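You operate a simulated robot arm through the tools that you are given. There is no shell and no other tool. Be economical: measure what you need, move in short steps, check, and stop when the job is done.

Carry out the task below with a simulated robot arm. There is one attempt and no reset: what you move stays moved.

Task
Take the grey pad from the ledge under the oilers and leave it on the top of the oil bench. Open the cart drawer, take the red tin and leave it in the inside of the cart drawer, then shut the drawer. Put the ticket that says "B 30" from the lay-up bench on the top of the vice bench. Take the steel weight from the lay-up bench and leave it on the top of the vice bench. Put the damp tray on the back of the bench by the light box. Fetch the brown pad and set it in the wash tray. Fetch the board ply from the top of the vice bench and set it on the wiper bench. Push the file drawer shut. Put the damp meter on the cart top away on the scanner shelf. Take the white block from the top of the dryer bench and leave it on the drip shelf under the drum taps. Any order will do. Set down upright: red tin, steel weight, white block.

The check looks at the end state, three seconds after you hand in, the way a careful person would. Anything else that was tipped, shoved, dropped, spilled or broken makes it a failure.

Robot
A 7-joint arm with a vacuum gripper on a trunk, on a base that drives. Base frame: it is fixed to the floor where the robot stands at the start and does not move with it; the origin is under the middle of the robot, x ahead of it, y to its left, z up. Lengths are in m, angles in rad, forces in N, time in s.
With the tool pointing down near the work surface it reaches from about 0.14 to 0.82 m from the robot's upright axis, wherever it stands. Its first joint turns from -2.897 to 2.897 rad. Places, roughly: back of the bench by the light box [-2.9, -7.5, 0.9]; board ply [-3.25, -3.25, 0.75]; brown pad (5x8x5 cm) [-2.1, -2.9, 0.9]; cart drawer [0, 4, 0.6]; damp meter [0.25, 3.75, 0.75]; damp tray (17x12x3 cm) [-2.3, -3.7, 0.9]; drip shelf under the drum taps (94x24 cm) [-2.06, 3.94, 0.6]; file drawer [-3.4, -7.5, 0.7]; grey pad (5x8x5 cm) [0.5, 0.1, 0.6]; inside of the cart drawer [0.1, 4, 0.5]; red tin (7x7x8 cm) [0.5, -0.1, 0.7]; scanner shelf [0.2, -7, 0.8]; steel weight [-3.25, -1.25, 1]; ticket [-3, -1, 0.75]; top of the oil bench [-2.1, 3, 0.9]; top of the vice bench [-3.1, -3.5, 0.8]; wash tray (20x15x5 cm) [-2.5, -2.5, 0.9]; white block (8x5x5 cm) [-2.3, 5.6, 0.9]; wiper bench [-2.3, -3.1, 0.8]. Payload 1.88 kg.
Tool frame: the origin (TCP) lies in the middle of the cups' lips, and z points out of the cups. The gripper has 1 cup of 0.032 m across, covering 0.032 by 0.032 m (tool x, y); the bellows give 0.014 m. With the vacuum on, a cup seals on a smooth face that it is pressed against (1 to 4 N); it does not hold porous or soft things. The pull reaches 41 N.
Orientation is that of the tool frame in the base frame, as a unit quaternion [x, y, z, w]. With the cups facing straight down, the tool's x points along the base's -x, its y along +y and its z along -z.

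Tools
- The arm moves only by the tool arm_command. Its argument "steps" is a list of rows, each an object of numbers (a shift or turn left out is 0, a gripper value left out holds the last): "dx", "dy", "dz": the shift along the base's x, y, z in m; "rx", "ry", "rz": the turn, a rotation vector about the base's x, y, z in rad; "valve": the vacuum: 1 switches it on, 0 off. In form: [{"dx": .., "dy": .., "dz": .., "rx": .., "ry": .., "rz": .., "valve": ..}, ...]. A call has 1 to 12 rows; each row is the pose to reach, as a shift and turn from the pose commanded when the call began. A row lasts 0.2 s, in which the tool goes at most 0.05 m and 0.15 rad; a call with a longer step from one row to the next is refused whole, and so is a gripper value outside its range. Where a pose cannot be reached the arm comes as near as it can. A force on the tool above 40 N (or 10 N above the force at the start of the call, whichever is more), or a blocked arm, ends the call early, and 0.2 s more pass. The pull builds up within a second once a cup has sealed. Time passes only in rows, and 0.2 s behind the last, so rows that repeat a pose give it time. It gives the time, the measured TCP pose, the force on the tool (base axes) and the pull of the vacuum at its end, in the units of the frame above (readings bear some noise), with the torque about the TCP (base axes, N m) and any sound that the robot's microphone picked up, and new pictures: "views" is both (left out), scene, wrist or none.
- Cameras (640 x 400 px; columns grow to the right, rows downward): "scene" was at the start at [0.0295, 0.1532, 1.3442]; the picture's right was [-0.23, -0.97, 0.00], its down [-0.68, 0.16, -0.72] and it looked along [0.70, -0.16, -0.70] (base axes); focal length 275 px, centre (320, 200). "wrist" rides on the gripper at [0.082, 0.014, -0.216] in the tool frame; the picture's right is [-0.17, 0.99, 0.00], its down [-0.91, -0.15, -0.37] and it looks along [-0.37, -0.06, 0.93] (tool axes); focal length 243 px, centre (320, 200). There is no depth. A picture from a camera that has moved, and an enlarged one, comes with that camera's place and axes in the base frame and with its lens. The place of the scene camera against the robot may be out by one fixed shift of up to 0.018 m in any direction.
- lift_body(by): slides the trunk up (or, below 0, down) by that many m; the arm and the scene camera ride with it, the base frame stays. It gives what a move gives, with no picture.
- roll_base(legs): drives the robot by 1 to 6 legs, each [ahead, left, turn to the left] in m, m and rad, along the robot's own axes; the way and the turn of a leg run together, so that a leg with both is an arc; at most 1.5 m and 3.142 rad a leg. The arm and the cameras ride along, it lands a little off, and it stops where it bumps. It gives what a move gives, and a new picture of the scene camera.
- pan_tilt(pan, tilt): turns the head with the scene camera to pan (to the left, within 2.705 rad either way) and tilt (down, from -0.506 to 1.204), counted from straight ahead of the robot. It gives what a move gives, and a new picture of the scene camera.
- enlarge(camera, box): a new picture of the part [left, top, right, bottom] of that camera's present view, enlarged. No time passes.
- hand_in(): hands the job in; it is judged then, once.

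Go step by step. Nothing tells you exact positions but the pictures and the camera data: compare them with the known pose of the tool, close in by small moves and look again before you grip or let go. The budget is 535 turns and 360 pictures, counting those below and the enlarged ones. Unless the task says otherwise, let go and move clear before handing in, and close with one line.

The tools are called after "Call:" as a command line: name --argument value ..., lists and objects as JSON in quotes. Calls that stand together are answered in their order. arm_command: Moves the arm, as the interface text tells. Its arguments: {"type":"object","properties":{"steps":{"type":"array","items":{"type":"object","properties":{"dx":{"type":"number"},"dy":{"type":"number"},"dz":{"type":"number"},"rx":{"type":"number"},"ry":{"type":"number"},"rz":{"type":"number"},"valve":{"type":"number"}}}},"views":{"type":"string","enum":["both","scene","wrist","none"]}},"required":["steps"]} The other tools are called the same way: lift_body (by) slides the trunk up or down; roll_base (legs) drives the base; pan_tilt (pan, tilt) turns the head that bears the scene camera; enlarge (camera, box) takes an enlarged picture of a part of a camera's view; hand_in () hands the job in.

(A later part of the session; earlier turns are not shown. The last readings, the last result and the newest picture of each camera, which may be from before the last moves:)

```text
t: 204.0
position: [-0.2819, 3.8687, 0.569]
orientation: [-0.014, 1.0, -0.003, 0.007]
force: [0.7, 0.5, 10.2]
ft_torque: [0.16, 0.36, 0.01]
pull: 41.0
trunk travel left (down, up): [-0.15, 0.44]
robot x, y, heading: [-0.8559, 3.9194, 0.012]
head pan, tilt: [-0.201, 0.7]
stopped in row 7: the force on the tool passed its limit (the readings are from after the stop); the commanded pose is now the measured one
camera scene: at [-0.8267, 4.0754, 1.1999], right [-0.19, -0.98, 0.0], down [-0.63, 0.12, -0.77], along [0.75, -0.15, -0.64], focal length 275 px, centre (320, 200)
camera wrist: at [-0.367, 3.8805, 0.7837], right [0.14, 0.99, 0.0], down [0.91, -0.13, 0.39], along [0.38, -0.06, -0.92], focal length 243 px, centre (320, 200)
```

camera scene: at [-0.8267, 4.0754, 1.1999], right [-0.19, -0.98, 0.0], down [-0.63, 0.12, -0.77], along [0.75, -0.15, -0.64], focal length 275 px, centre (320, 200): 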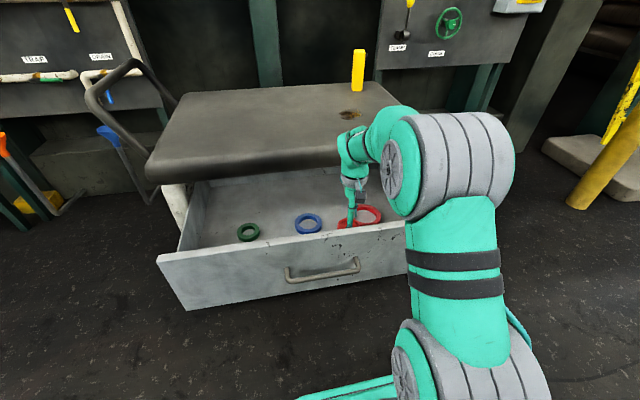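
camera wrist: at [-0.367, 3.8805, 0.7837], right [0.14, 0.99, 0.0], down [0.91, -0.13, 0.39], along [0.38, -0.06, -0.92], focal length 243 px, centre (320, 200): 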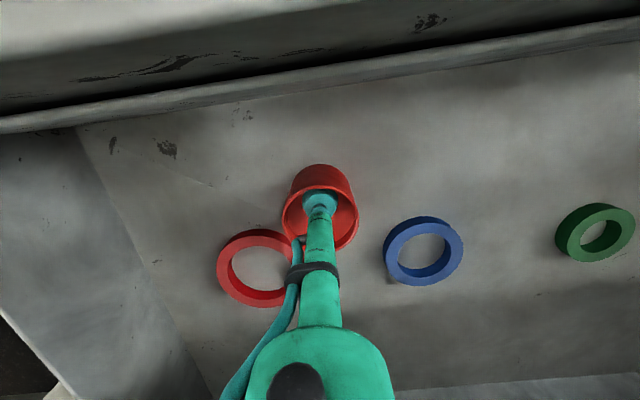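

Call:
enlarge --camera "scene" --box '[280, 110, 440, 270]'

Call:
enlarge --camera "wrist" --box '[220, 100, 460, 300]'

```text
2.50 times, centred on (360, 190) of scene
camera zoom: at [-0.8267, 4.0754, 1.1999], right [-0.19, -0.98, 0.0], down [-0.63, 0.12, -0.77], along [0.75, -0.15, -0.64], focal length 687 px, centre (220, 225)
```

zoom: 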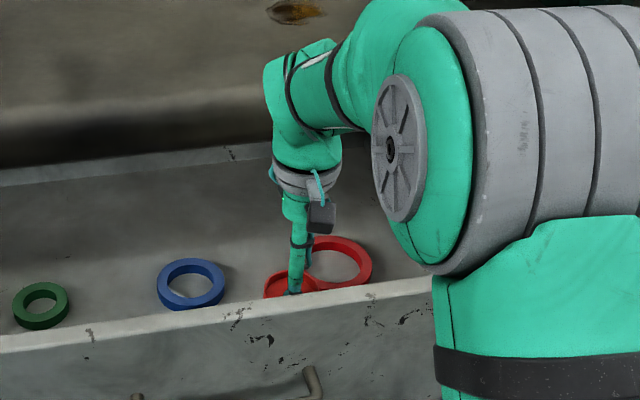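

```text
2.00 times, centred on (340, 200) of wrist
camera zoom: at [-0.367, 3.8805, 0.7837], right [0.14, 0.99, 0.0], down [0.91, -0.13, 0.39], along [0.38, -0.06, -0.92], focal length 485 px, centre (280, 200)
```

zoom: 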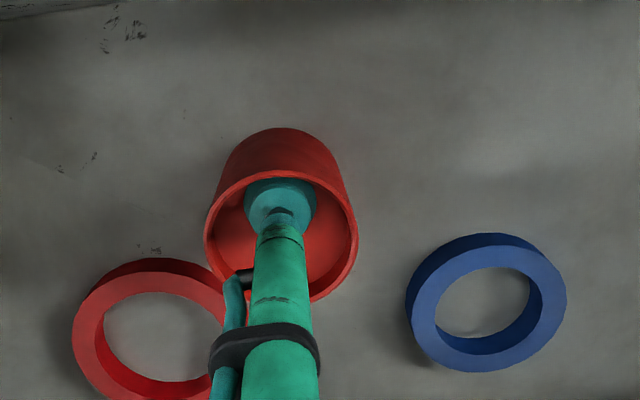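

The tin's bottom matches the drawer floor (~0.51). I release and lift straight up.

Call:
arm_command --steps '[{"dz": 0.0, "valve": 0}, {"dz": 0.0}, {"dz": 0.0}, {"dz": 0.0}, {"dz": 0.0}, {"dz": 0.015}, {"dz": 0.04}, {"dz": 0.08}, {"dz": 0.12}, {"dz": 0.16}, {"dz": 0.2}, {"dz": 0.2}]' --views "both"

```text
t: 206.6
position: [-0.2871, 3.8672, 0.7674]
orientation: [-0.013, 1.0, -0.003, 0.005]
force: [0.1, 0.6, 0.0]
ft_torque: [0.0, -0.01, 0.01]
pull: 0.2
trunk travel left (down, up): [-0.15, 0.44]
robot x, y, heading: [-0.8573, 3.9212, 0.007]
head pan, tilt: [-0.201, 0.7]
camera scene: at [-0.8262, 4.0753, 1.2003], right [-0.19, -0.98, 0.0], down [-0.63, 0.12, -0.76], along [0.75, -0.15, -0.64], focal length 275 px, centre (320, 200)
camera wrist: at [-0.3704, 3.8779, 0.9827], right [0.14, 0.99, 0.0], down [0.92, -0.13, 0.38], along [0.38, -0.06, -0.92], focal length 243 px, centre (320, 200)
```

scene: 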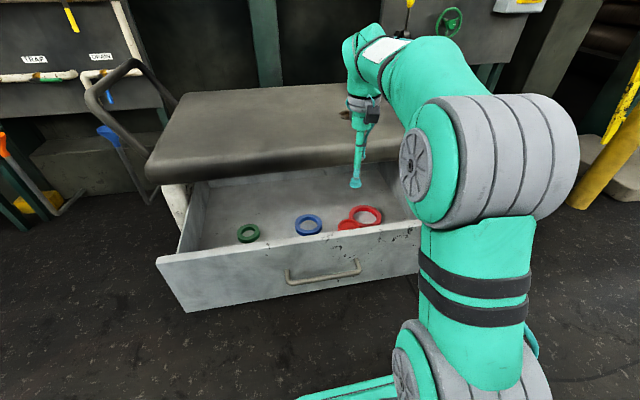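
wrist: 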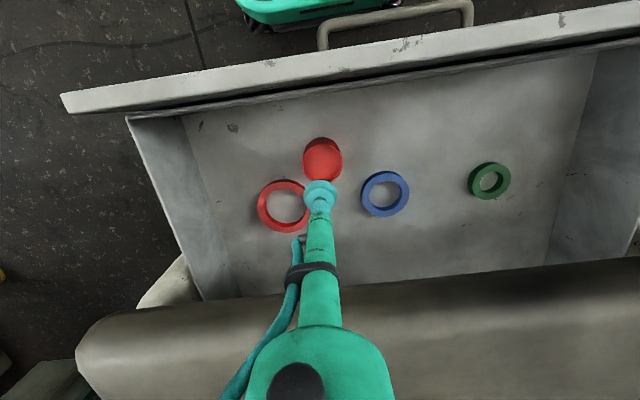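

Tin is upright in the drawer. I back away, lower the trunk, extend and turn the tool horizontal to push the drawer shut.

Call:
roll_base --legs '[[-0.5, 0, 0]]'

Call:
lift_body --by -0.1

Call:
arm_command --steps '[{"dx": 0.04}, {"dx": 0.08, "dy": 0.01}, {"dx": 0.12, "dy": 0.03}, {"dx": 0.15, "dy": 0.05}, {"dx": 0.17, "dy": 0.06}, {"dx": 0.17, "dy": 0.06, "ry": -0.14}, {"dx": 0.17, "dy": 0.06, "ry": -0.28}, {"dx": 0.17, "dy": 0.06, "ry": -0.42}, {"dx": 0.17, "dy": 0.06, "ry": -0.56}, {"dx": 0.17, "dy": 0.06, "ry": -0.7}, {"dx": 0.17, "dy": 0.06, "ry": -0.84}, {"dx": 0.17, "dy": 0.06, "ry": -0.84}]' --views "none"

```text
t: 209.5
position: [-0.7878, 3.8627, 0.7671]
orientation: [-0.014, 1.0, -0.003, 0.005]
force: [0.1, 0.3, -0.3]
ft_torque: [-0.03, -0.03, -0.02]
pull: 0.0
trunk travel left (down, up): [-0.15, 0.44]
robot x, y, heading: [-1.3582, 3.9129, 0.008]
head pan, tilt: [-0.201, 0.7]
camera scene: at [-1.3278, 4.0706, 1.2003], right [-0.19, -0.98, 0.0], down [-0.63, 0.12, -0.76], along [0.75, -0.15, -0.64], focal length 275 px, centre (320, 200)
```

scene: 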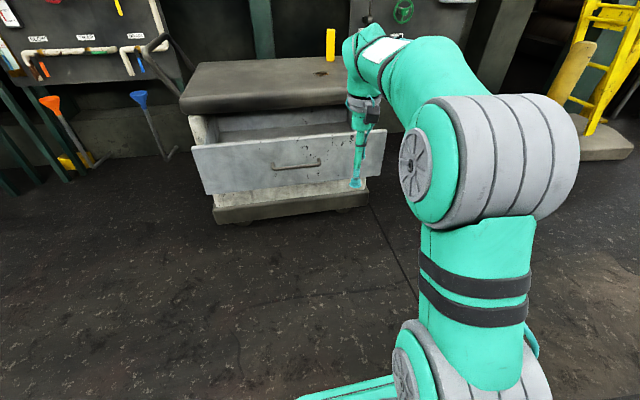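

```text
t: 210.9
position: [-0.7887, 3.8622, 0.6679]
orientation: [-0.014, 1.0, -0.003, 0.004]
force: [-0.8, -0.5, -0.5]
ft_torque: [-0.01, -0.01, -0.01]
pull: 0.0
trunk travel left (down, up): [-0.05, 0.54]
robot x, y, heading: [-1.3601, 3.9151, 0.014]
head pan, tilt: [-0.201, 0.7]
```

```text
t: 213.5
position: [-0.6188, 3.9223, 0.6678]
orientation: [-0.012, 0.912, -0.007, 0.411]
force: [0.0, -0.6, 0.0]
ft_torque: [0.03, 0.03, -0.03]
pull: 0.1
trunk travel left (down, up): [-0.05, 0.54]
robot x, y, heading: [-1.3608, 3.9192, 0.009]
head pan, tilt: [-0.201, 0.7]
```

Call:
arm_command --steps '[{"ry": -0.13, "dy": 0.03}, {"ry": -0.26, "dy": 0.06}, {"ry": -0.39, "dy": 0.09}, {"ry": -0.52, "dy": 0.12}, {"ry": -0.65, "dy": 0.15}, {"ry": -0.723, "dy": 0.18}, {"ry": -0.723, "dy": 0.205}, {"ry": -0.723, "dy": 0.205, "dz": -0.04}, {"ry": -0.723, "dy": 0.205, "dz": -0.08}, {"ry": -0.723, "dy": 0.205, "dz": -0.11}, {"ry": -0.723, "dy": 0.205, "dz": -0.11}]' --views "none"

Call:
roll_base --legs '[[0.15, 0, 0]]'

```text
t: 215.9
position: [-0.6203, 4.1231, 0.557]
orientation: [-0.009, 0.707, -0.011, 0.707]
force: [0.3, -0.3, 1.3]
ft_torque: [0.0, 0.03, 0.01]
pull: 0.1
trunk travel left (down, up): [-0.05, 0.54]
robot x, y, heading: [-1.3598, 3.916, 0.01]
head pan, tilt: [-0.201, 0.7]
```

```text
t: 217.2
position: [-0.4714, 4.1215, 0.5576]
orientation: [-0.007, 0.707, -0.013, 0.707]
force: [-0.6, 0.3, -0.1]
ft_torque: [0.01, -0.01, 0.03]
pull: 0.1
trunk travel left (down, up): [-0.05, 0.54]
robot x, y, heading: [-1.2119, 3.9171, 0.007]
head pan, tilt: [-0.201, 0.7]
camera scene: at [-1.1803, 4.0717, 1.1003], right [-0.19, -0.98, 0.0], down [-0.63, 0.12, -0.76], along [0.75, -0.15, -0.64], focal length 275 px, centre (320, 200)
```

scene: 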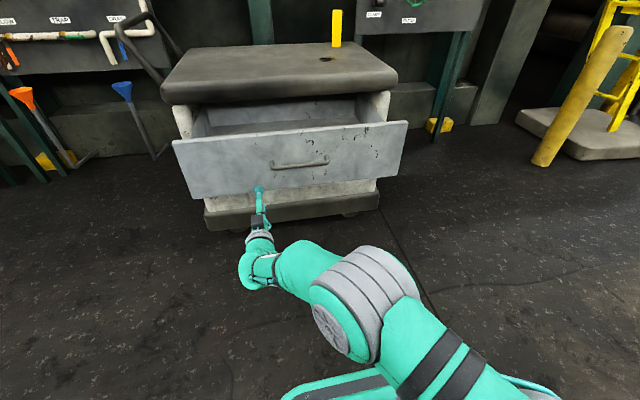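

I push the drawer slowly with the base.

Call:
roll_base --legs '[[0.06, 0, 0], [0.08, 0, 0], [0.1, 0, 0]]'

```text
t: 219.6
position: [-0.2306, 4.1231, 0.5565]
orientation: [-0.008, 0.707, -0.013, 0.707]
force: [0.6, -1.1, 0.3]
ft_torque: [0.0, 0.01, 0.0]
pull: 0.0
trunk travel left (down, up): [-0.05, 0.54]
robot x, y, heading: [-0.9712, 3.9205, 0.007]
head pan, tilt: [-0.201, 0.7]
camera scene: at [-0.9388, 4.0731, 1.1003], right [-0.19, -0.98, 0.0], down [-0.63, 0.12, -0.76], along [0.75, -0.15, -0.64], focal length 275 px, centre (320, 200)
```

scene: 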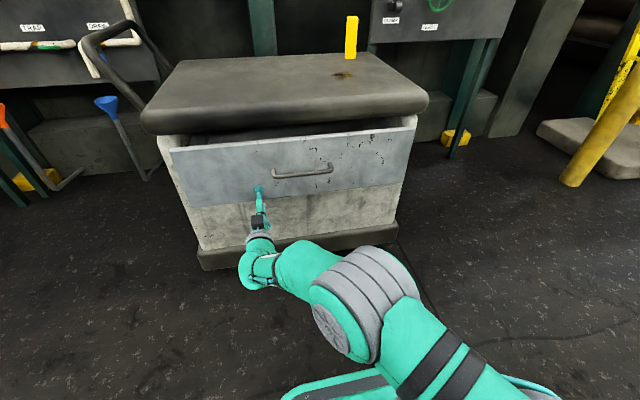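

Call:
arm_command --steps '[{"dx": 0.02}, {"dx": 0.04}, {"dx": 0.06}, {"dx": 0.075}, {"dx": 0.085}, {"dx": 0.095}, {"dx": 0.103}, {"dx": 0.11}, {"dx": 0.116}, {"dx": 0.122}]' --views "scene"

```text
t: 221.3
position: [-0.129, 4.1248, 0.5586]
orientation: [-0.008, 0.707, -0.012, 0.707]
force: [-24.2, -3.4, 6.8]
ft_torque: [0.03, 0.2, 0.12]
pull: 0.0
trunk travel left (down, up): [-0.05, 0.54]
robot x, y, heading: [-0.97, 3.9145, 0.007]
head pan, tilt: [-0.201, 0.7]
stopped in row 8: the force on the tool passed its limit (the readings are from after the stop); the commanded pose is now the measured one
camera scene: at [-0.941, 4.0728, 1.1005], right [-0.19, -0.98, 0.0], down [-0.63, 0.12, -0.77], along [0.75, -0.15, -0.64], focal length 275 px, centre (320, 200)
```

scene: 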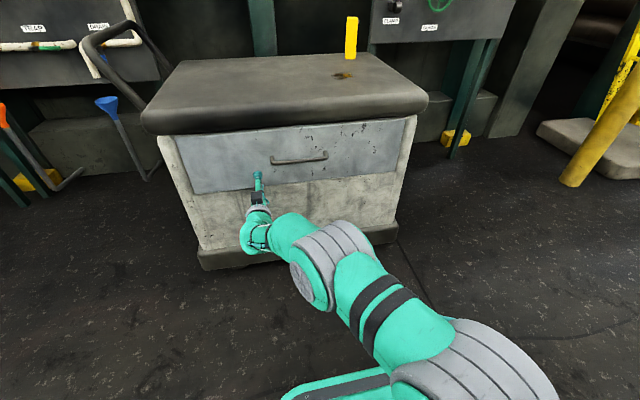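

The drawer is shut. Next the damp meter on the cart top; I back off, raise the trunk and turn the tool down.

Call:
arm_command --steps '[{"dx": -0.03}, {"dx": -0.07}]' --views "none"

Call:
roll_base --legs '[[-0.3, 0, 0]]'

Call:
lift_body --by 0.4

Call:
arm_command --steps '[{"dz": 0.02, "ry": 0.143}, {"dz": 0.04, "ry": 0.286}, {"dz": 0.06, "ry": 0.429}, {"dz": 0.08, "ry": 0.572}, {"dz": 0.1, "ry": 0.715}, {"dz": 0.12, "ry": 0.858}, {"dz": 0.12, "dy": -0.02, "ry": 1.001}, {"dz": 0.12, "dy": -0.05, "ry": 1.144}, {"dz": 0.12, "dy": -0.08, "ry": 1.287}, {"dz": 0.12, "dy": -0.11, "ry": 1.43}, {"dz": 0.12, "dy": -0.14, "ry": 1.573}, {"dz": 0.12, "dy": -0.14, "ry": 1.573}]' --views "scene"

```text
t: 221.9
position: [-0.1991, 4.1256, 0.554]
orientation: [-0.008, 0.708, -0.013, 0.706]
force: [0.9, 0.8, 0.0]
ft_torque: [-0.03, -0.01, 0.01]
pull: 0.1
trunk travel left (down, up): [-0.05, 0.54]
robot x, y, heading: [-0.971, 3.922, 0.008]
head pan, tilt: [-0.201, 0.7]
```

```text
t: 223.9
position: [-0.5014, 4.1273, 0.5549]
orientation: [-0.01, 0.708, -0.01, 0.706]
force: [-0.1, -0.4, -0.4]
ft_torque: [-0.01, 0.0, 0.01]
pull: 0.1
trunk travel left (down, up): [-0.05, 0.54]
robot x, y, heading: [-1.2727, 3.9148, 0.014]
head pan, tilt: [-0.201, 0.7]
camera scene: at [-1.2403, 4.0698, 1.1003], right [-0.18, -0.98, 0.0], down [-0.63, 0.12, -0.76], along [0.75, -0.14, -0.64], focal length 275 px, centre (320, 200)
```

scene: 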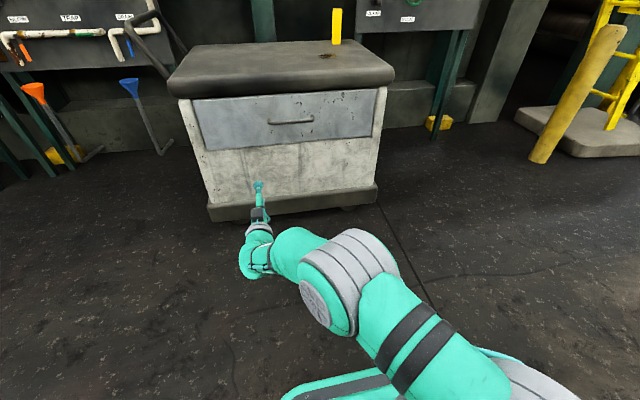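

```text
t: 227.8
position: [-0.5011, 4.1278, 0.9535]
orientation: [-0.011, 0.708, -0.01, 0.706]
force: [0.6, -0.4, 0.0]
ft_torque: [-0.01, 0.01, 0.0]
pull: 0.1
trunk travel left (down, up): [-0.45, 0.14]
robot x, y, heading: [-1.2697, 3.9134, 0.017]
head pan, tilt: [-0.201, 0.7]
```

```text
t: 230.4
position: [-0.5191, 3.9951, 1.0605]
orientation: [-0.014, 1.0, 0.001, 0.001]
force: [-0.9, -0.4, 1.8]
ft_torque: [0.02, -0.22, -0.01]
pull: 0.1
out of reach, approached as far as the arm can: row 11, 12
trunk travel left (down, up): [-0.45, 0.14]
robot x, y, heading: [-1.2703, 3.9123, 0.015]
head pan, tilt: [-0.201, 0.7]
camera scene: at [-1.2425, 4.0695, 1.5005], right [-0.18, -0.98, 0.0], down [-0.63, 0.12, -0.77], along [0.75, -0.14, -0.64], focal length 275 px, centre (320, 200)
```

scene: 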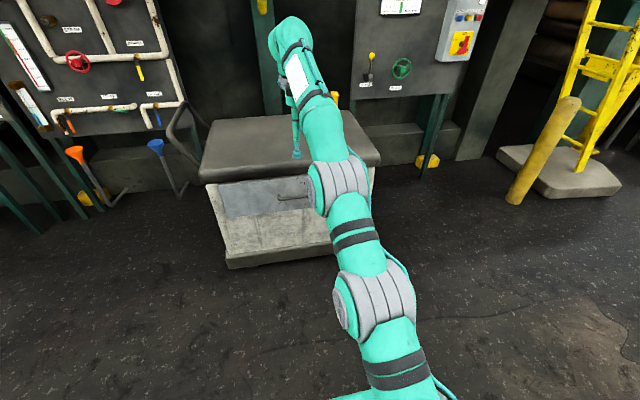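

Call:
arm_command --steps '[{"dx": -0.05}, {"dx": -0.1}, {"dx": -0.15}, {"dx": -0.2}, {"dx": -0.25}, {"dx": -0.3, "dy": -0.03}, {"dx": -0.34, "dy": -0.06}, {"dx": -0.34, "dy": -0.08}]' --views "none"

Call:
roll_base --legs '[[0, -0.12, -0.015], [0.75, 0, 0]]'

Call:
arm_command --steps '[{"dx": 0}]' --views "wrist"

```text
refused: row 6 steps farther than a row can; nothing moved
```

```text
t: 235.3
position: [0.2377, 3.8511, 1.0569]
orientation: [0.0, 1.0, 0.0, -0.003]
force: [0.5, 0.7, -1.0]
ft_torque: [0.02, -0.01, 0.02]
pull: 0.1
trunk travel left (down, up): [-0.45, 0.14]
robot x, y, heading: [-0.5148, 3.7935, -0.011]
head pan, tilt: [-0.201, 0.7]
camera scene: at [-0.4819, 3.9454, 1.5003], right [-0.21, -0.98, 0.0], down [-0.63, 0.14, -0.76], along [0.75, -0.16, -0.64], focal length 275 px, centre (320, 200)
```

scene: 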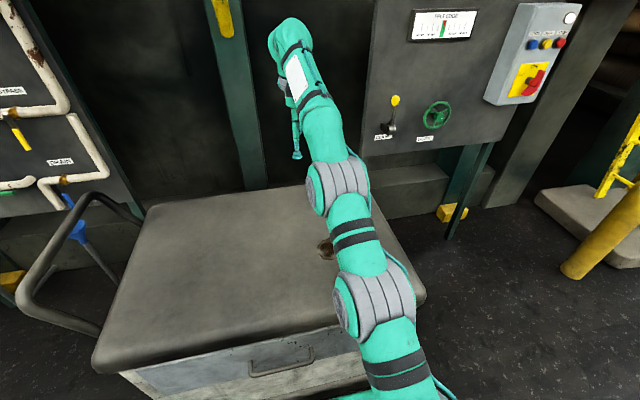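

```text
t: 235.7
position: [0.2371, 3.8509, 1.0567]
orientation: [0.0, 1.0, 0.0, -0.002]
force: [-0.2, -0.5, 0.6]
ft_torque: [0.01, 0.04, 0.01]
pull: 0.0
trunk travel left (down, up): [-0.45, 0.14]
robot x, y, heading: [-0.5177, 3.788, -0.008]
head pan, tilt: [-0.201, 0.7]
camera wrist: at [0.1583, 3.8625, 1.2734], right [0.17, 0.99, 0.0], down [0.92, -0.15, 0.37], along [0.36, -0.06, -0.93], focal length 243 px, centre (320, 200)
```

wrist: 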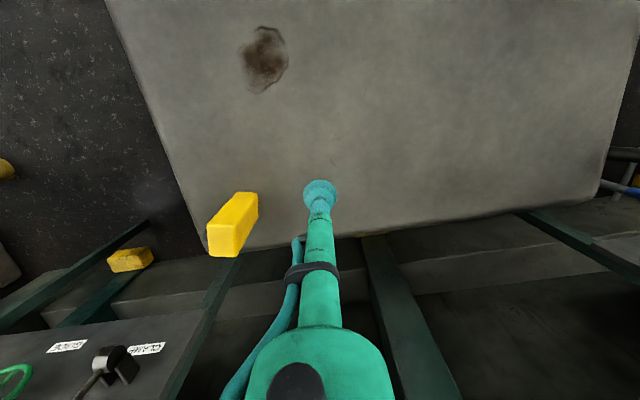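

The meter stands near the back right corner of the cart. I zoom in.

Call:
enlarge --camera "wrist" --box '[180, 160, 340, 280]'

```text
3.33 times, centred on (260, 220) of wrist
camera zoom: at [0.1583, 3.8625, 1.2734], right [0.17, 0.99, 0.0], down [0.92, -0.15, 0.37], along [0.36, -0.06, -0.93], focal length 809 px, centre (520, 133)
```

zoom: 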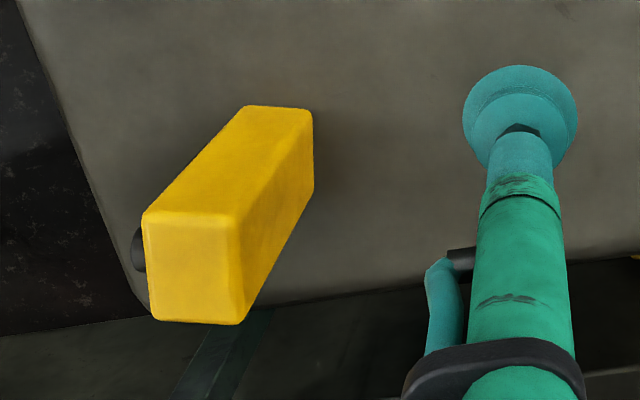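

Call:
roll_base --legs '[[0, -0.11, 0.01], [0.08, 0, 0]]'

Call:
arm_command --steps '[{"dx": 0, "dy": -0.04}, {"dx": 0, "dy": -0.07}, {"dx": 0.0, "dy": -0.07}]' --views "wrist"

Call:
enlarge --camera "wrist" --box '[240, 120, 400, 240]'

```text
t: 237.5
position: [0.3161, 3.7468, 1.057]
orientation: [-0.002, 1.0, 0.0, -0.003]
force: [-0.4, 0.3, -0.6]
ft_torque: [-0.01, 0.02, -0.02]
pull: 0.2
trunk travel left (down, up): [-0.45, 0.14]
robot x, y, heading: [-0.4394, 3.6808, -0.008]
head pan, tilt: [-0.201, 0.7]
camera scene: at [-0.4054, 3.8376, 1.5002], right [-0.21, -0.98, 0.0], down [-0.63, 0.13, -0.76], along [0.75, -0.16, -0.64], focal length 275 px, centre (320, 200)
```

scene: 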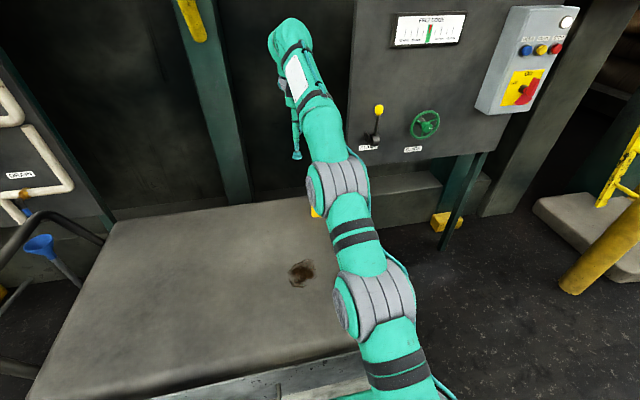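

```text
t: 238.3
position: [0.3161, 3.6773, 1.056]
orientation: [-0.002, 1.0, 0.0, -0.003]
force: [-0.4, 0.1, -0.4]
ft_torque: [0.05, 0.01, 0.01]
pull: 0.0
trunk travel left (down, up): [-0.45, 0.14]
robot x, y, heading: [-0.44, 3.6828, -0.007]
head pan, tilt: [-0.201, 0.7]
camera wrist: at [0.2357, 3.6888, 1.2722], right [0.16, 0.99, 0.0], down [0.92, -0.15, 0.37], along [0.36, -0.06, -0.93], focal length 243 px, centre (320, 200)
```

wrist: 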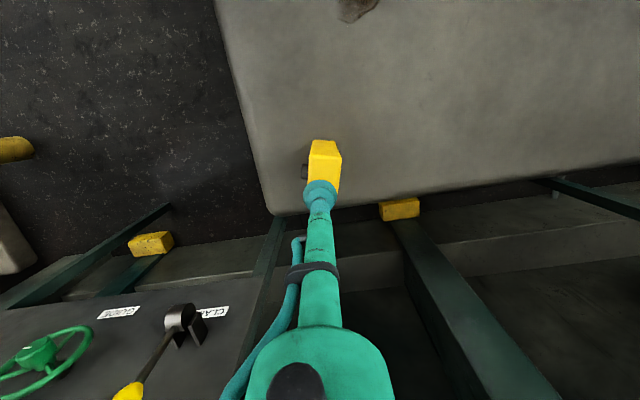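

```text
3.33 times, centred on (320, 180) of wrist
camera zoom: at [0.2357, 3.6888, 1.2722], right [0.16, 0.99, 0.0], down [0.92, -0.15, 0.37], along [0.36, -0.06, -0.93], focal length 809 px, centre (320, 267)
```

zoom: 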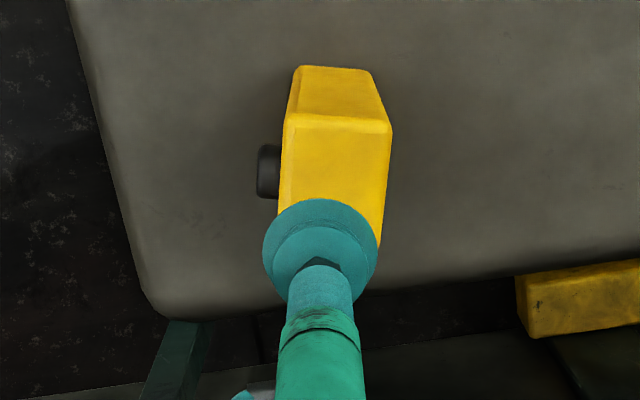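

The meter's top is at about (0.326, 3.679, 0.94). I descend slowly with vacuum on.

Call:
arm_command --steps '[{"dx": 0.01, "dy": 0.002, "dz": -0.03}, {"dx": 0.01, "dy": 0.002, "dz": -0.06}, {"dx": 0.01, "dy": 0.002, "dz": -0.08}, {"dx": 0.01, "dy": 0.002, "dz": -0.08}]' --views "wrist"

Call:
enlarge --camera "wrist" --box '[260, 130, 380, 230]'

```text
t: 239.3
position: [0.3232, 3.6783, 0.9776]
orientation: [-0.002, 1.0, 0.0, -0.003]
force: [-0.3, -0.7, -0.1]
ft_torque: [-0.04, 0.01, 0.0]
pull: 0.1
trunk travel left (down, up): [-0.45, 0.14]
robot x, y, heading: [-0.4402, 3.6812, -0.004]
head pan, tilt: [-0.201, 0.7]
camera wrist: at [0.2439, 3.6903, 1.1928], right [0.16, 0.99, 0.0], down [0.92, -0.15, 0.37], along [0.36, -0.06, -0.93], focal length 243 px, centre (320, 200)
```

wrist: 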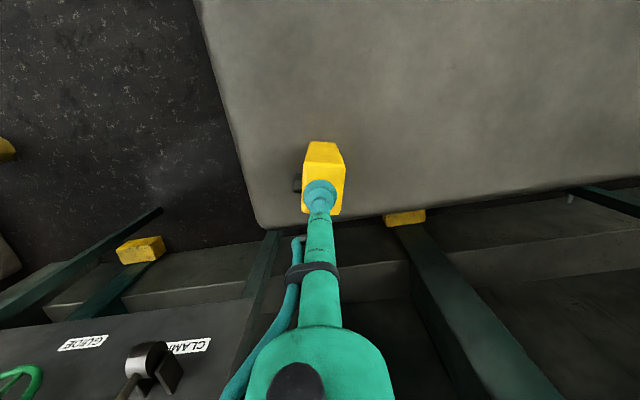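

```text
4.00 times, centred on (320, 180) of wrist
camera zoom: at [0.2439, 3.6903, 1.1928], right [0.16, 0.99, 0.0], down [0.92, -0.15, 0.37], along [0.36, -0.06, -0.93], focal length 970 px, centre (320, 280)
```

zoom: 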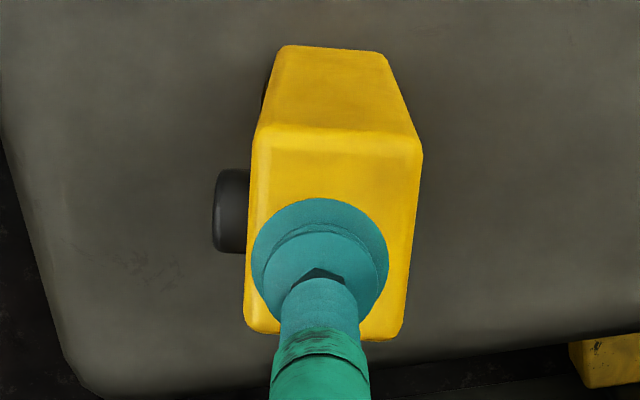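

Call:
arm_command --steps '[{"dx": 0.003, "dz": -0.02, "valve": 1}, {"dx": 0.003, "dz": -0.03}, {"dx": 0.003, "dz": -0.036}, {"dx": 0.003, "dz": -0.041}, {"dx": 0.003, "dz": -0.045}, {"dx": 0.003, "dz": -0.045}, {"dx": 0.003, "dz": -0.045}]' --views "none"

```text
t: 240.9
position: [0.3278, 3.6771, 0.9344]
orientation: [-0.003, 1.0, -0.001, 0.0]
force: [-0.9, -3.3, 32.1]
ft_torque: [-0.01, -0.21, 0.01]
pull: 41.0
trunk travel left (down, up): [-0.45, 0.14]
robot x, y, heading: [-0.4393, 3.6808, 0.001]
head pan, tilt: [-0.201, 0.7]
```

Sealed. I lift it well clear of the cart and back off.

Call:
arm_command --steps '[{"dz": 0.02}, {"dz": 0.05}, {"dz": 0.09}, {"dz": 0.13}, {"dz": 0.13}]' --views "wrist"

Call:
roll_base --legs '[[-0.5, 0, 0]]'

```text
t: 242.1
position: [0.3191, 3.6813, 1.0565]
orientation: [-0.003, 1.0, 0.001, -0.004]
force: [-0.5, -0.7, -2.9]
ft_torque: [0.06, 0.05, 0.02]
pull: 41.1
out of reach, approached as far as the arm can: row 4, 5
trunk travel left (down, up): [-0.45, 0.14]
robot x, y, heading: [-0.4394, 3.6842, -0.004]
head pan, tilt: [-0.201, 0.7]
camera wrist: at [0.2384, 3.6933, 1.2727], right [0.16, 0.99, 0.0], down [0.92, -0.15, 0.37], along [0.36, -0.06, -0.93], focal length 243 px, centre (320, 200)
```

wrist: 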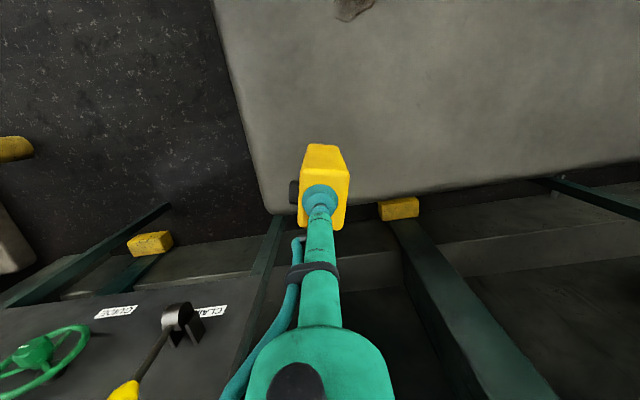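

```text
t: 245.1
position: [-0.1879, 3.6889, 1.0584]
orientation: [-0.006, 1.0, 0.0, -0.003]
force: [-0.3, 0.4, -3.1]
ft_torque: [-0.01, 0.01, -0.01]
pull: 41.4
trunk travel left (down, up): [-0.45, 0.14]
robot x, y, heading: [-0.9478, 3.6819, 0.003]
head pan, tilt: [-0.201, 0.7]
camera scene: at [-0.9135, 3.84, 1.5003], right [-0.2, -0.98, 0.0], down [-0.63, 0.13, -0.76], along [0.75, -0.15, -0.64], focal length 275 px, centre (320, 200)
```

scene: 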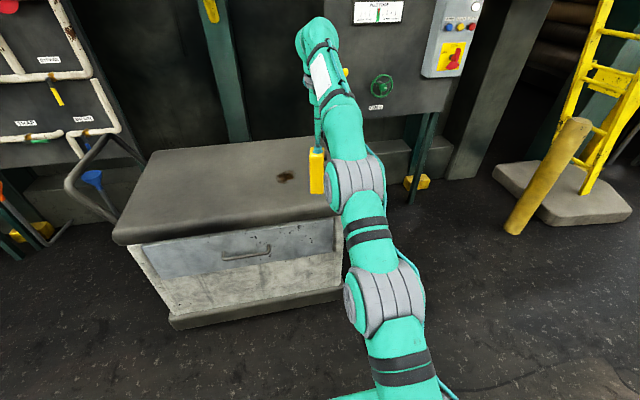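

I retract the arm and drive south along the aisle towards the scanner shelf.

Call:
arm_command --steps '[{"dx": -0.05}, {"dx": -0.1}, {"dx": -0.15}, {"dx": -0.2}, {"dx": -0.25}, {"dx": -0.3}, {"dx": -0.34}, {"dx": -0.34}]' --views "none"

Call:
roll_base --legs '[[0, 0, -1.574], [1.5, 0, 0], [1.5, 0, 0], [1.5, 0, 0]]'

Call:
pan_tilt --pan 0.3 --tilt 0.25

```text
t: 246.9
position: [-0.528, 3.6887, 1.0563]
orientation: [-0.006, 1.0, 0.0, -0.002]
force: [0.3, 0.3, -3.6]
ft_torque: [-0.02, 0.01, -0.07]
pull: 40.6
trunk travel left (down, up): [-0.45, 0.14]
robot x, y, heading: [-0.9496, 3.6876, -0.003]
head pan, tilt: [-0.201, 0.7]
```

```text
t: 272.4
position: [-0.7617, -1.3093, 1.0568]
orientation: [0.681, 0.733, 0.002, -0.002]
force: [-0.1, 0.0, -3.6]
ft_torque: [0.04, -0.01, 0.0]
pull: 40.3
trunk travel left (down, up): [-0.45, 0.14]
robot x, y, heading: [-0.7885, -0.89, -1.514]
head pan, tilt: [-0.201, 0.7]
camera scene: at [-0.6315, -0.8984, 1.5003], right [-0.99, 0.14, 0.0], down [0.09, 0.64, -0.76], along [-0.11, -0.76, -0.64], focal length 275 px, centre (320, 200)
```

scene: 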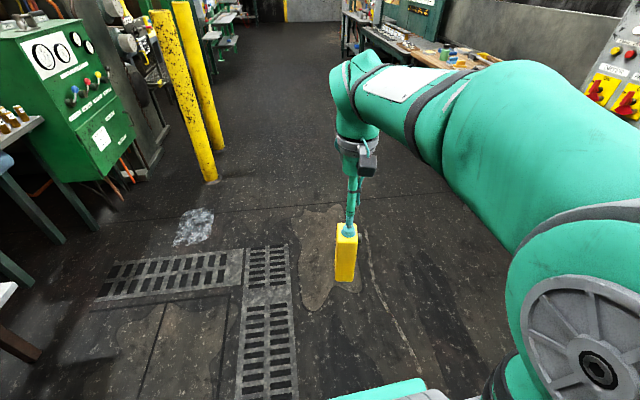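

```text
t: 273.4
position: [-0.7616, -1.3098, 1.0568]
orientation: [0.681, 0.732, 0.002, -0.001]
force: [-1.1, 0.6, -3.9]
ft_torque: [0.0, -0.02, -0.02]
pull: 40.7
trunk travel left (down, up): [-0.45, 0.14]
robot x, y, heading: [-0.7908, -0.8922, -1.51]
head pan, tilt: [0.3, 0.25]
camera scene: at [-0.5867, -0.9018, 1.5411], right [-0.94, -0.35, 0.0], down [-0.09, 0.23, -0.97], along [0.34, -0.91, -0.25], focal length 275 px, centre (320, 200)
```

scene: 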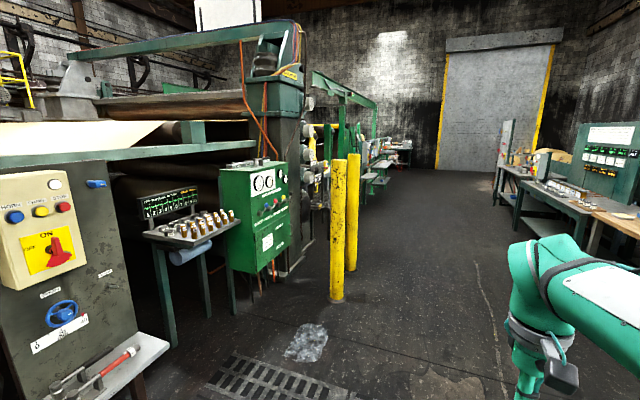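

Call:
roll_base --legs '[[0, 0, -0.06], [1.5, 0, 0], [1.5, 0, 0], [1.3, 0, 0]]'

Call:
pan_tilt --pan 0.6 --tilt 0.35

```text
t: 294.4
position: [-0.6249, -5.6118, 1.0567]
orientation: [0.68, 0.733, 0.001, -0.002]
force: [-0.1, -0.1, -3.2]
ft_torque: [0.01, 0.03, -0.02]
pull: 40.6
trunk travel left (down, up): [-0.45, 0.14]
robot x, y, heading: [-0.6493, -5.1913, -1.51]
head pan, tilt: [0.3, 0.25]
camera scene: at [-0.45, -5.2041, 1.5411], right [-0.94, -0.35, 0.0], down [-0.09, 0.23, -0.97], along [0.34, -0.91, -0.25], focal length 275 px, centre (320, 200)
```

scene: 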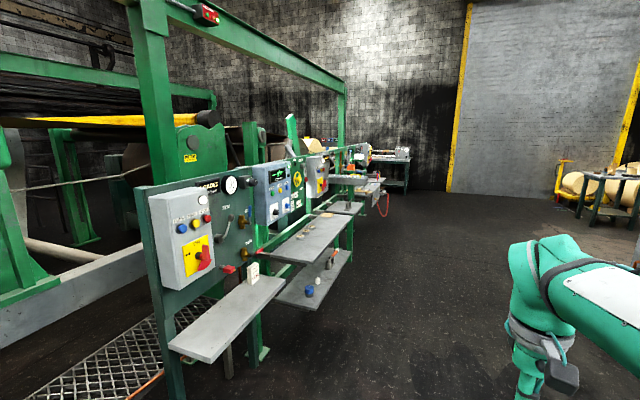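

```text
t: 295.2
position: [-0.6234, -5.6124, 1.0563]
orientation: [0.68, 0.733, 0.002, -0.002]
force: [0.2, 1.0, -3.3]
ft_torque: [0.02, -0.01, 0.01]
pull: 41.0
trunk travel left (down, up): [-0.45, 0.14]
robot x, y, heading: [-0.6518, -5.192, -1.51]
head pan, tilt: [0.6, 0.351]
camera scene: at [-0.4258, -5.1903, 1.5317], right [-0.79, -0.61, 0.0], down [-0.21, 0.27, -0.94], along [0.58, -0.74, -0.34], focal length 275 px, centre (320, 200)
```

scene: 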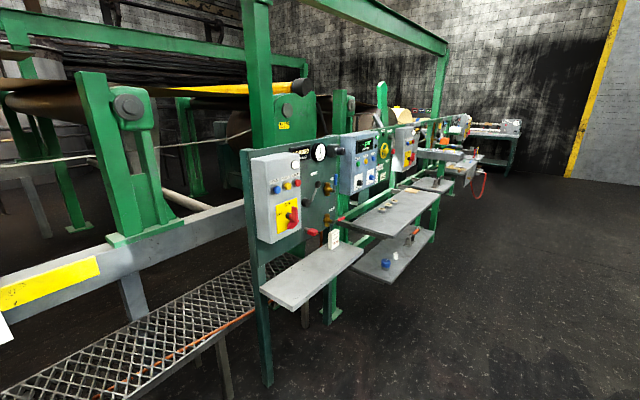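

Two shelves lie near y = -7 (upper at about 0.8). I drive there and face the board to read labels.

Call:
roll_base --legs '[[0, 0, -0.06], [1.4, 0, 0], [0.4, 0, 0], [0, 0, 1.571]]'

Call:
pan_tilt --pan 0.1 --tilt 0.5

```text
t: 308.4
position: [-0.2153, -6.981, 1.057]
orientation: [0.005, 1.0, 0.0, -0.002]
force: [-0.1, -0.2, -3.2]
ft_torque: [0.03, 0.02, 0.01]
pull: 40.5
trunk travel left (down, up): [-0.45, 0.14]
robot x, y, heading: [-0.6344, -6.9749, -0.025]
head pan, tilt: [0.6, 0.351]
camera scene: at [-0.6015, -6.7503, 1.5317], right [0.54, -0.84, 0.0], down [-0.29, -0.19, -0.94], along [0.79, 0.51, -0.34], focal length 275 px, centre (320, 200)
```

scene: 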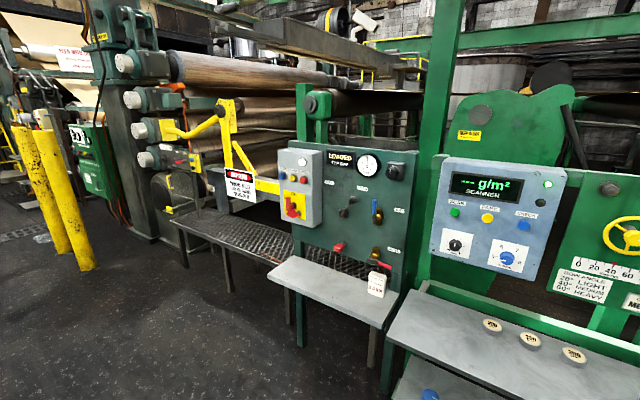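

```text
t: 309.3
position: [-0.215, -6.9814, 1.0576]
orientation: [0.005, 1.0, 0.001, -0.002]
force: [1.1, 0.4, -3.6]
ft_torque: [0.0, -0.02, -0.03]
pull: 40.7
trunk travel left (down, up): [-0.45, 0.14]
robot x, y, heading: [-0.6354, -6.9773, -0.026]
head pan, tilt: [0.099, 0.499]
camera scene: at [-0.5889, -6.7941, 1.518], right [0.08, -1.0, 0.0], down [-0.48, -0.04, -0.88], along [0.88, 0.07, -0.48], focal length 275 px, centre (320, 200)
```

scene: 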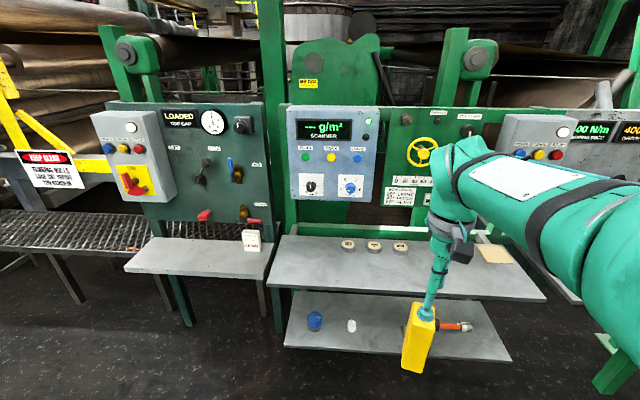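

The scanner panel is above the upper shelf, so that is the scanner shelf. A free spot is near (0.22, -6.95), in front of the discs.

Call:
roll_base --legs '[[0.2, 0, 0.026]]'

Call:
arm_command --steps '[{"dx": 0.045}, {"dx": 0.09}, {"dx": 0.135}, {"dx": 0.18}, {"dx": 0.22}, {"dx": 0.22}]' --views "both"

```text
t: 310.9
position: [-0.0146, -6.9721, 1.0567]
orientation: [-0.009, 1.0, -0.001, -0.002]
force: [0.0, 1.1, -2.9]
ft_torque: [-0.02, 0.0, -0.04]
pull: 40.5
trunk travel left (down, up): [-0.45, 0.14]
robot x, y, heading: [-0.4333, -6.9755, 0.002]
head pan, tilt: [0.099, 0.499]
camera scene: at [-0.3934, -6.7953, 1.518], right [0.1, -0.99, 0.0], down [-0.48, -0.05, -0.88], along [0.87, 0.09, -0.48], focal length 275 px, centre (320, 200)
```

scene: 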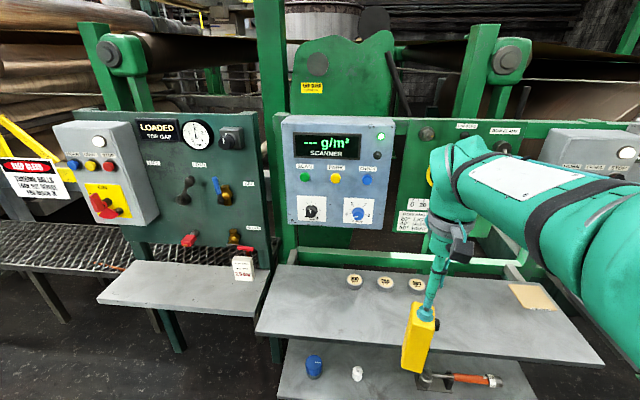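

```text
t: 312.3
position: [0.2064, -6.9717, 1.0574]
orientation: [-0.009, 1.0, 0.0, -0.003]
force: [-0.2, -0.4, -3.8]
ft_torque: [0.02, 0.01, 0.01]
pull: 41.0
trunk travel left (down, up): [-0.45, 0.14]
robot x, y, heading: [-0.4314, -6.9762, 0.006]
head pan, tilt: [0.099, 0.499]
camera scene: at [-0.393, -6.7953, 1.518], right [0.1, -0.99, 0.0], down [-0.48, -0.05, -0.88], along [0.87, 0.09, -0.48], focal length 275 px, centre (320, 200)
camera wrist: at [0.1265, -6.9607, 1.2743], right [0.15, 0.99, 0.0], down [0.92, -0.14, 0.37], along [0.36, -0.06, -0.93], focal length 243 px, centre (320, 200)
```

scene: 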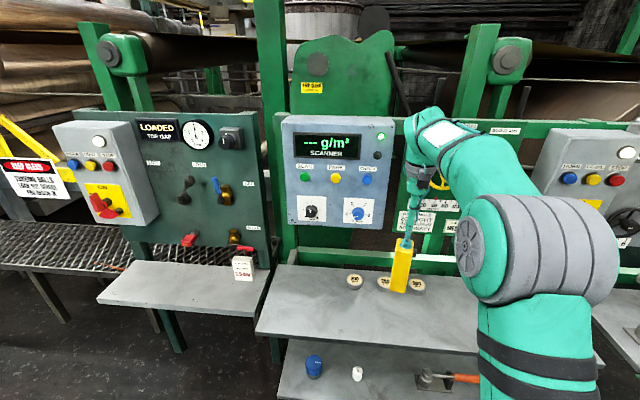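
wrist: 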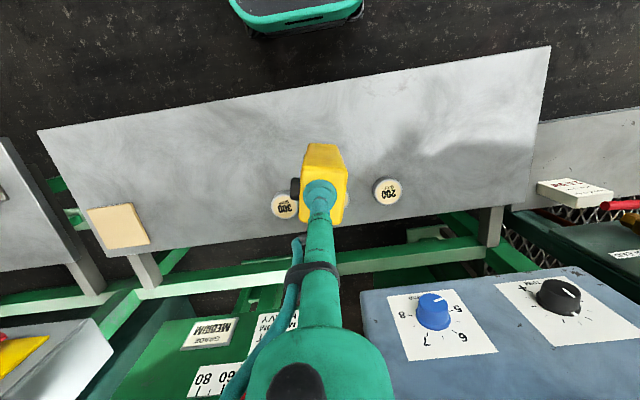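

I move slightly back to x = 0.185 and lower to contact.

Call:
arm_command --steps '[{"dx": -0.022}, {"dx": -0.022, "dz": -0.02}, {"dx": -0.022, "dz": -0.04}, {"dx": -0.022, "dz": -0.055}, {"dx": -0.022, "dz": -0.065}, {"dx": -0.022, "dz": -0.075}, {"dx": -0.022, "dz": -0.085}, {"dx": -0.022, "dz": -0.095}, {"dx": -0.022, "dz": -0.105}, {"dx": -0.022, "dz": -0.115}]' --views "both"

```text
t: 314.5
position: [0.184, -6.9709, 0.9477]
orientation: [-0.009, 1.0, 0.0, 0.003]
force: [0.9, -2.1, 29.7]
ft_torque: [0.01, 0.03, -0.3]
pull: 41.2
trunk travel left (down, up): [-0.45, 0.14]
robot x, y, heading: [-0.433, -6.9786, 0.004]
head pan, tilt: [0.099, 0.499]
camera scene: at [-0.3954, -6.7955, 1.5188], right [0.1, -0.99, 0.0], down [-0.47, -0.05, -0.88], along [0.87, 0.09, -0.48], focal length 275 px, centre (320, 200)
camera wrist: at [0.1023, -6.9601, 1.1626], right [0.15, 0.99, 0.0], down [0.91, -0.14, 0.38], along [0.38, -0.06, -0.93], focal length 243 px, centre (320, 200)
```

scene: 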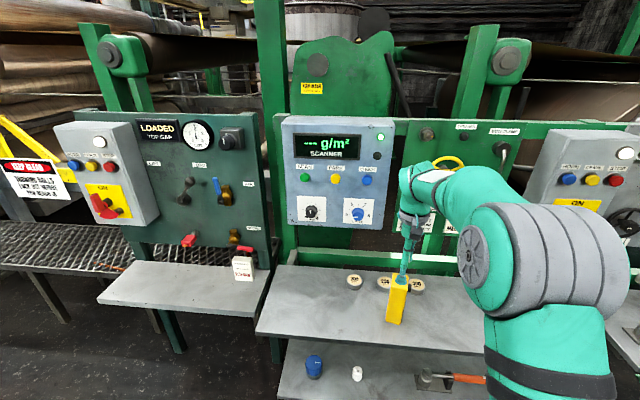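
wrist: 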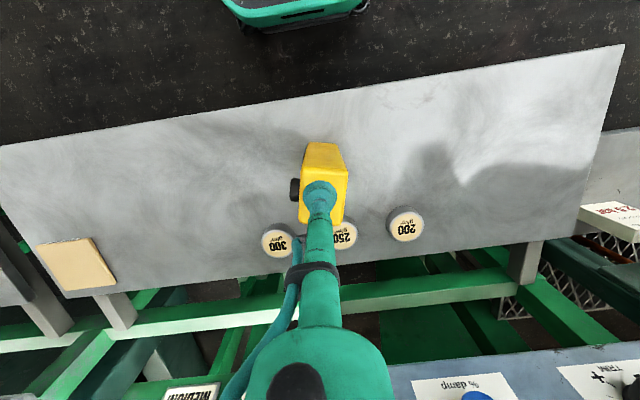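

It stands on the shelf. I ease off the pressure, release and lift.

Call:
arm_command --steps '[{"dz": 0.006}, {"dz": 0.006, "valve": 0}, {"dz": 0.006}, {"dz": 0.006}, {"dz": 0.006}, {"dz": 0.006}, {"dz": 0.02}, {"dz": 0.05}, {"dz": 0.09}, {"dz": 0.11}, {"dz": 0.11}]' --views "both"

```text
t: 316.9
position: [0.1829, -6.969, 1.0528]
orientation: [-0.008, 1.0, 0.001, -0.003]
force: [0.6, 0.4, -0.3]
ft_torque: [-0.01, 0.02, 0.0]
pull: 0.2
trunk travel left (down, up): [-0.45, 0.14]
robot x, y, heading: [-0.4316, -6.9761, -0.001]
head pan, tilt: [0.099, 0.499]
camera scene: at [-0.3935, -6.7953, 1.518], right [0.1, -0.99, 0.0], down [-0.48, -0.05, -0.88], along [0.87, 0.09, -0.48], focal length 275 px, centre (320, 200)
camera wrist: at [0.1031, -6.9586, 1.2682], right [0.15, 0.99, 0.0], down [0.92, -0.14, 0.37], along [0.36, -0.05, -0.93], focal length 243 px, centre (320, 200)
```

scene: 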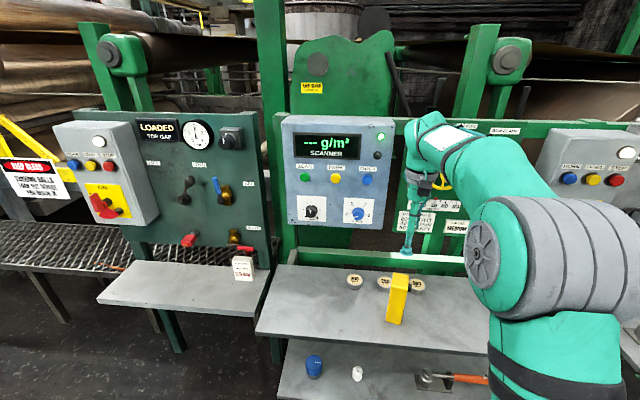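
wrist: 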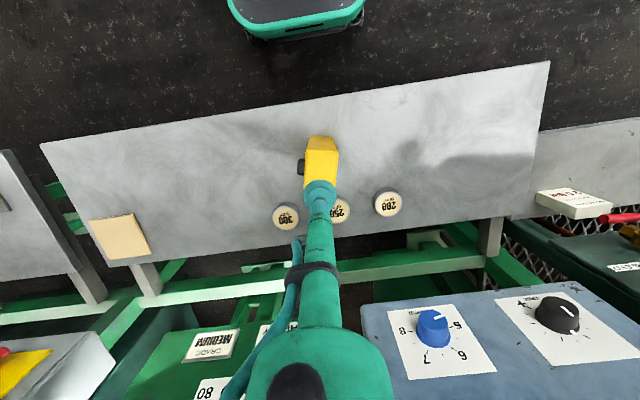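

The damp meter is done. I retract, turn around and look at the file drawer and light box area.

Call:
arm_command --steps '[{"dx": -0.05, "dz": 0.0}, {"dx": -0.1}, {"dx": -0.15}, {"dx": -0.2}, {"dx": -0.24}]' --views "none"

Call:
roll_base --legs '[[-0.6, 0, 0], [0, 0, 3.14]]'

Call:
pan_tilt --pan 0.2 --tilt 0.3

```text
t: 318.1
position: [-0.0594, -6.9686, 1.0545]
orientation: [-0.008, 1.0, -0.001, -0.003]
force: [0.2, 0.0, 0.6]
ft_torque: [0.02, 0.04, 0.0]
pull: 0.0
trunk travel left (down, up): [-0.45, 0.14]
robot x, y, heading: [-0.4344, -6.977, 0.004]
head pan, tilt: [0.099, 0.499]
```

```text
t: 328.8
position: [-1.4106, -6.9694, 1.0537]
orientation: [1.0, -0.013, 0.003, 0.0]
force: [0.4, 0.2, 0.0]
ft_torque: [0.0, -0.03, 0.02]
pull: 0.0
trunk travel left (down, up): [-0.45, 0.14]
robot x, y, heading: [-1.0375, -6.9786, 3.105]
head pan, tilt: [0.099, 0.499]
camera scene: at [-1.0646, -7.142, 1.518], right [-0.06, 1.0, 0.0], down [0.48, 0.03, -0.88], along [-0.88, -0.05, -0.48], focal length 275 px, centre (320, 200)
```

scene: 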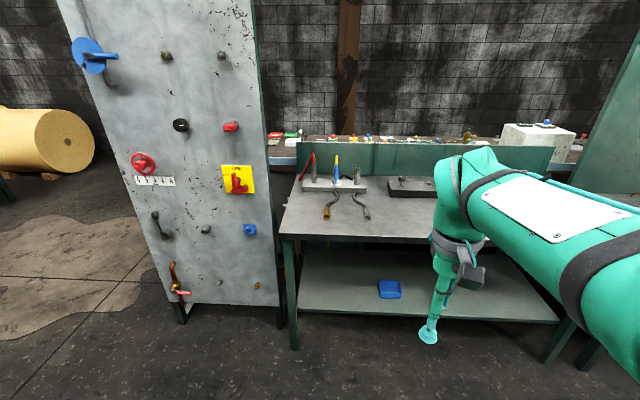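

```text
t: 329.5
position: [-1.4116, -6.9694, 1.0542]
orientation: [1.0, -0.014, 0.003, 0.001]
force: [-0.8, -0.2, 0.9]
ft_torque: [0.03, 0.02, 0.01]
pull: 0.0
trunk travel left (down, up): [-0.45, 0.14]
robot x, y, heading: [-1.0355, -6.979, 3.1]
head pan, tilt: [0.201, 0.3]
camera scene: at [-1.0659, -7.1515, 1.5363], right [-0.16, 0.99, 0.0], down [0.29, 0.05, -0.96], along [-0.94, -0.15, -0.3], focal length 275 px, centre (320, 200)
```

scene: 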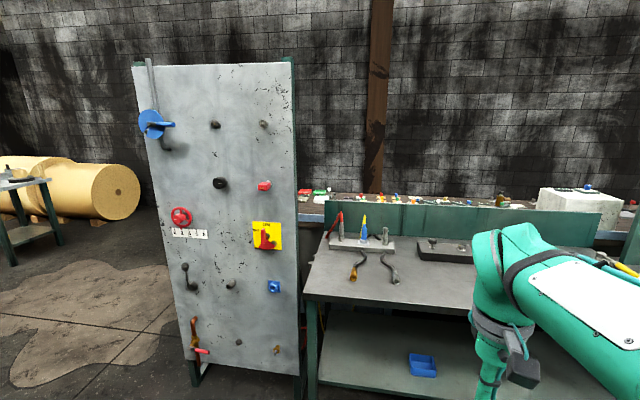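

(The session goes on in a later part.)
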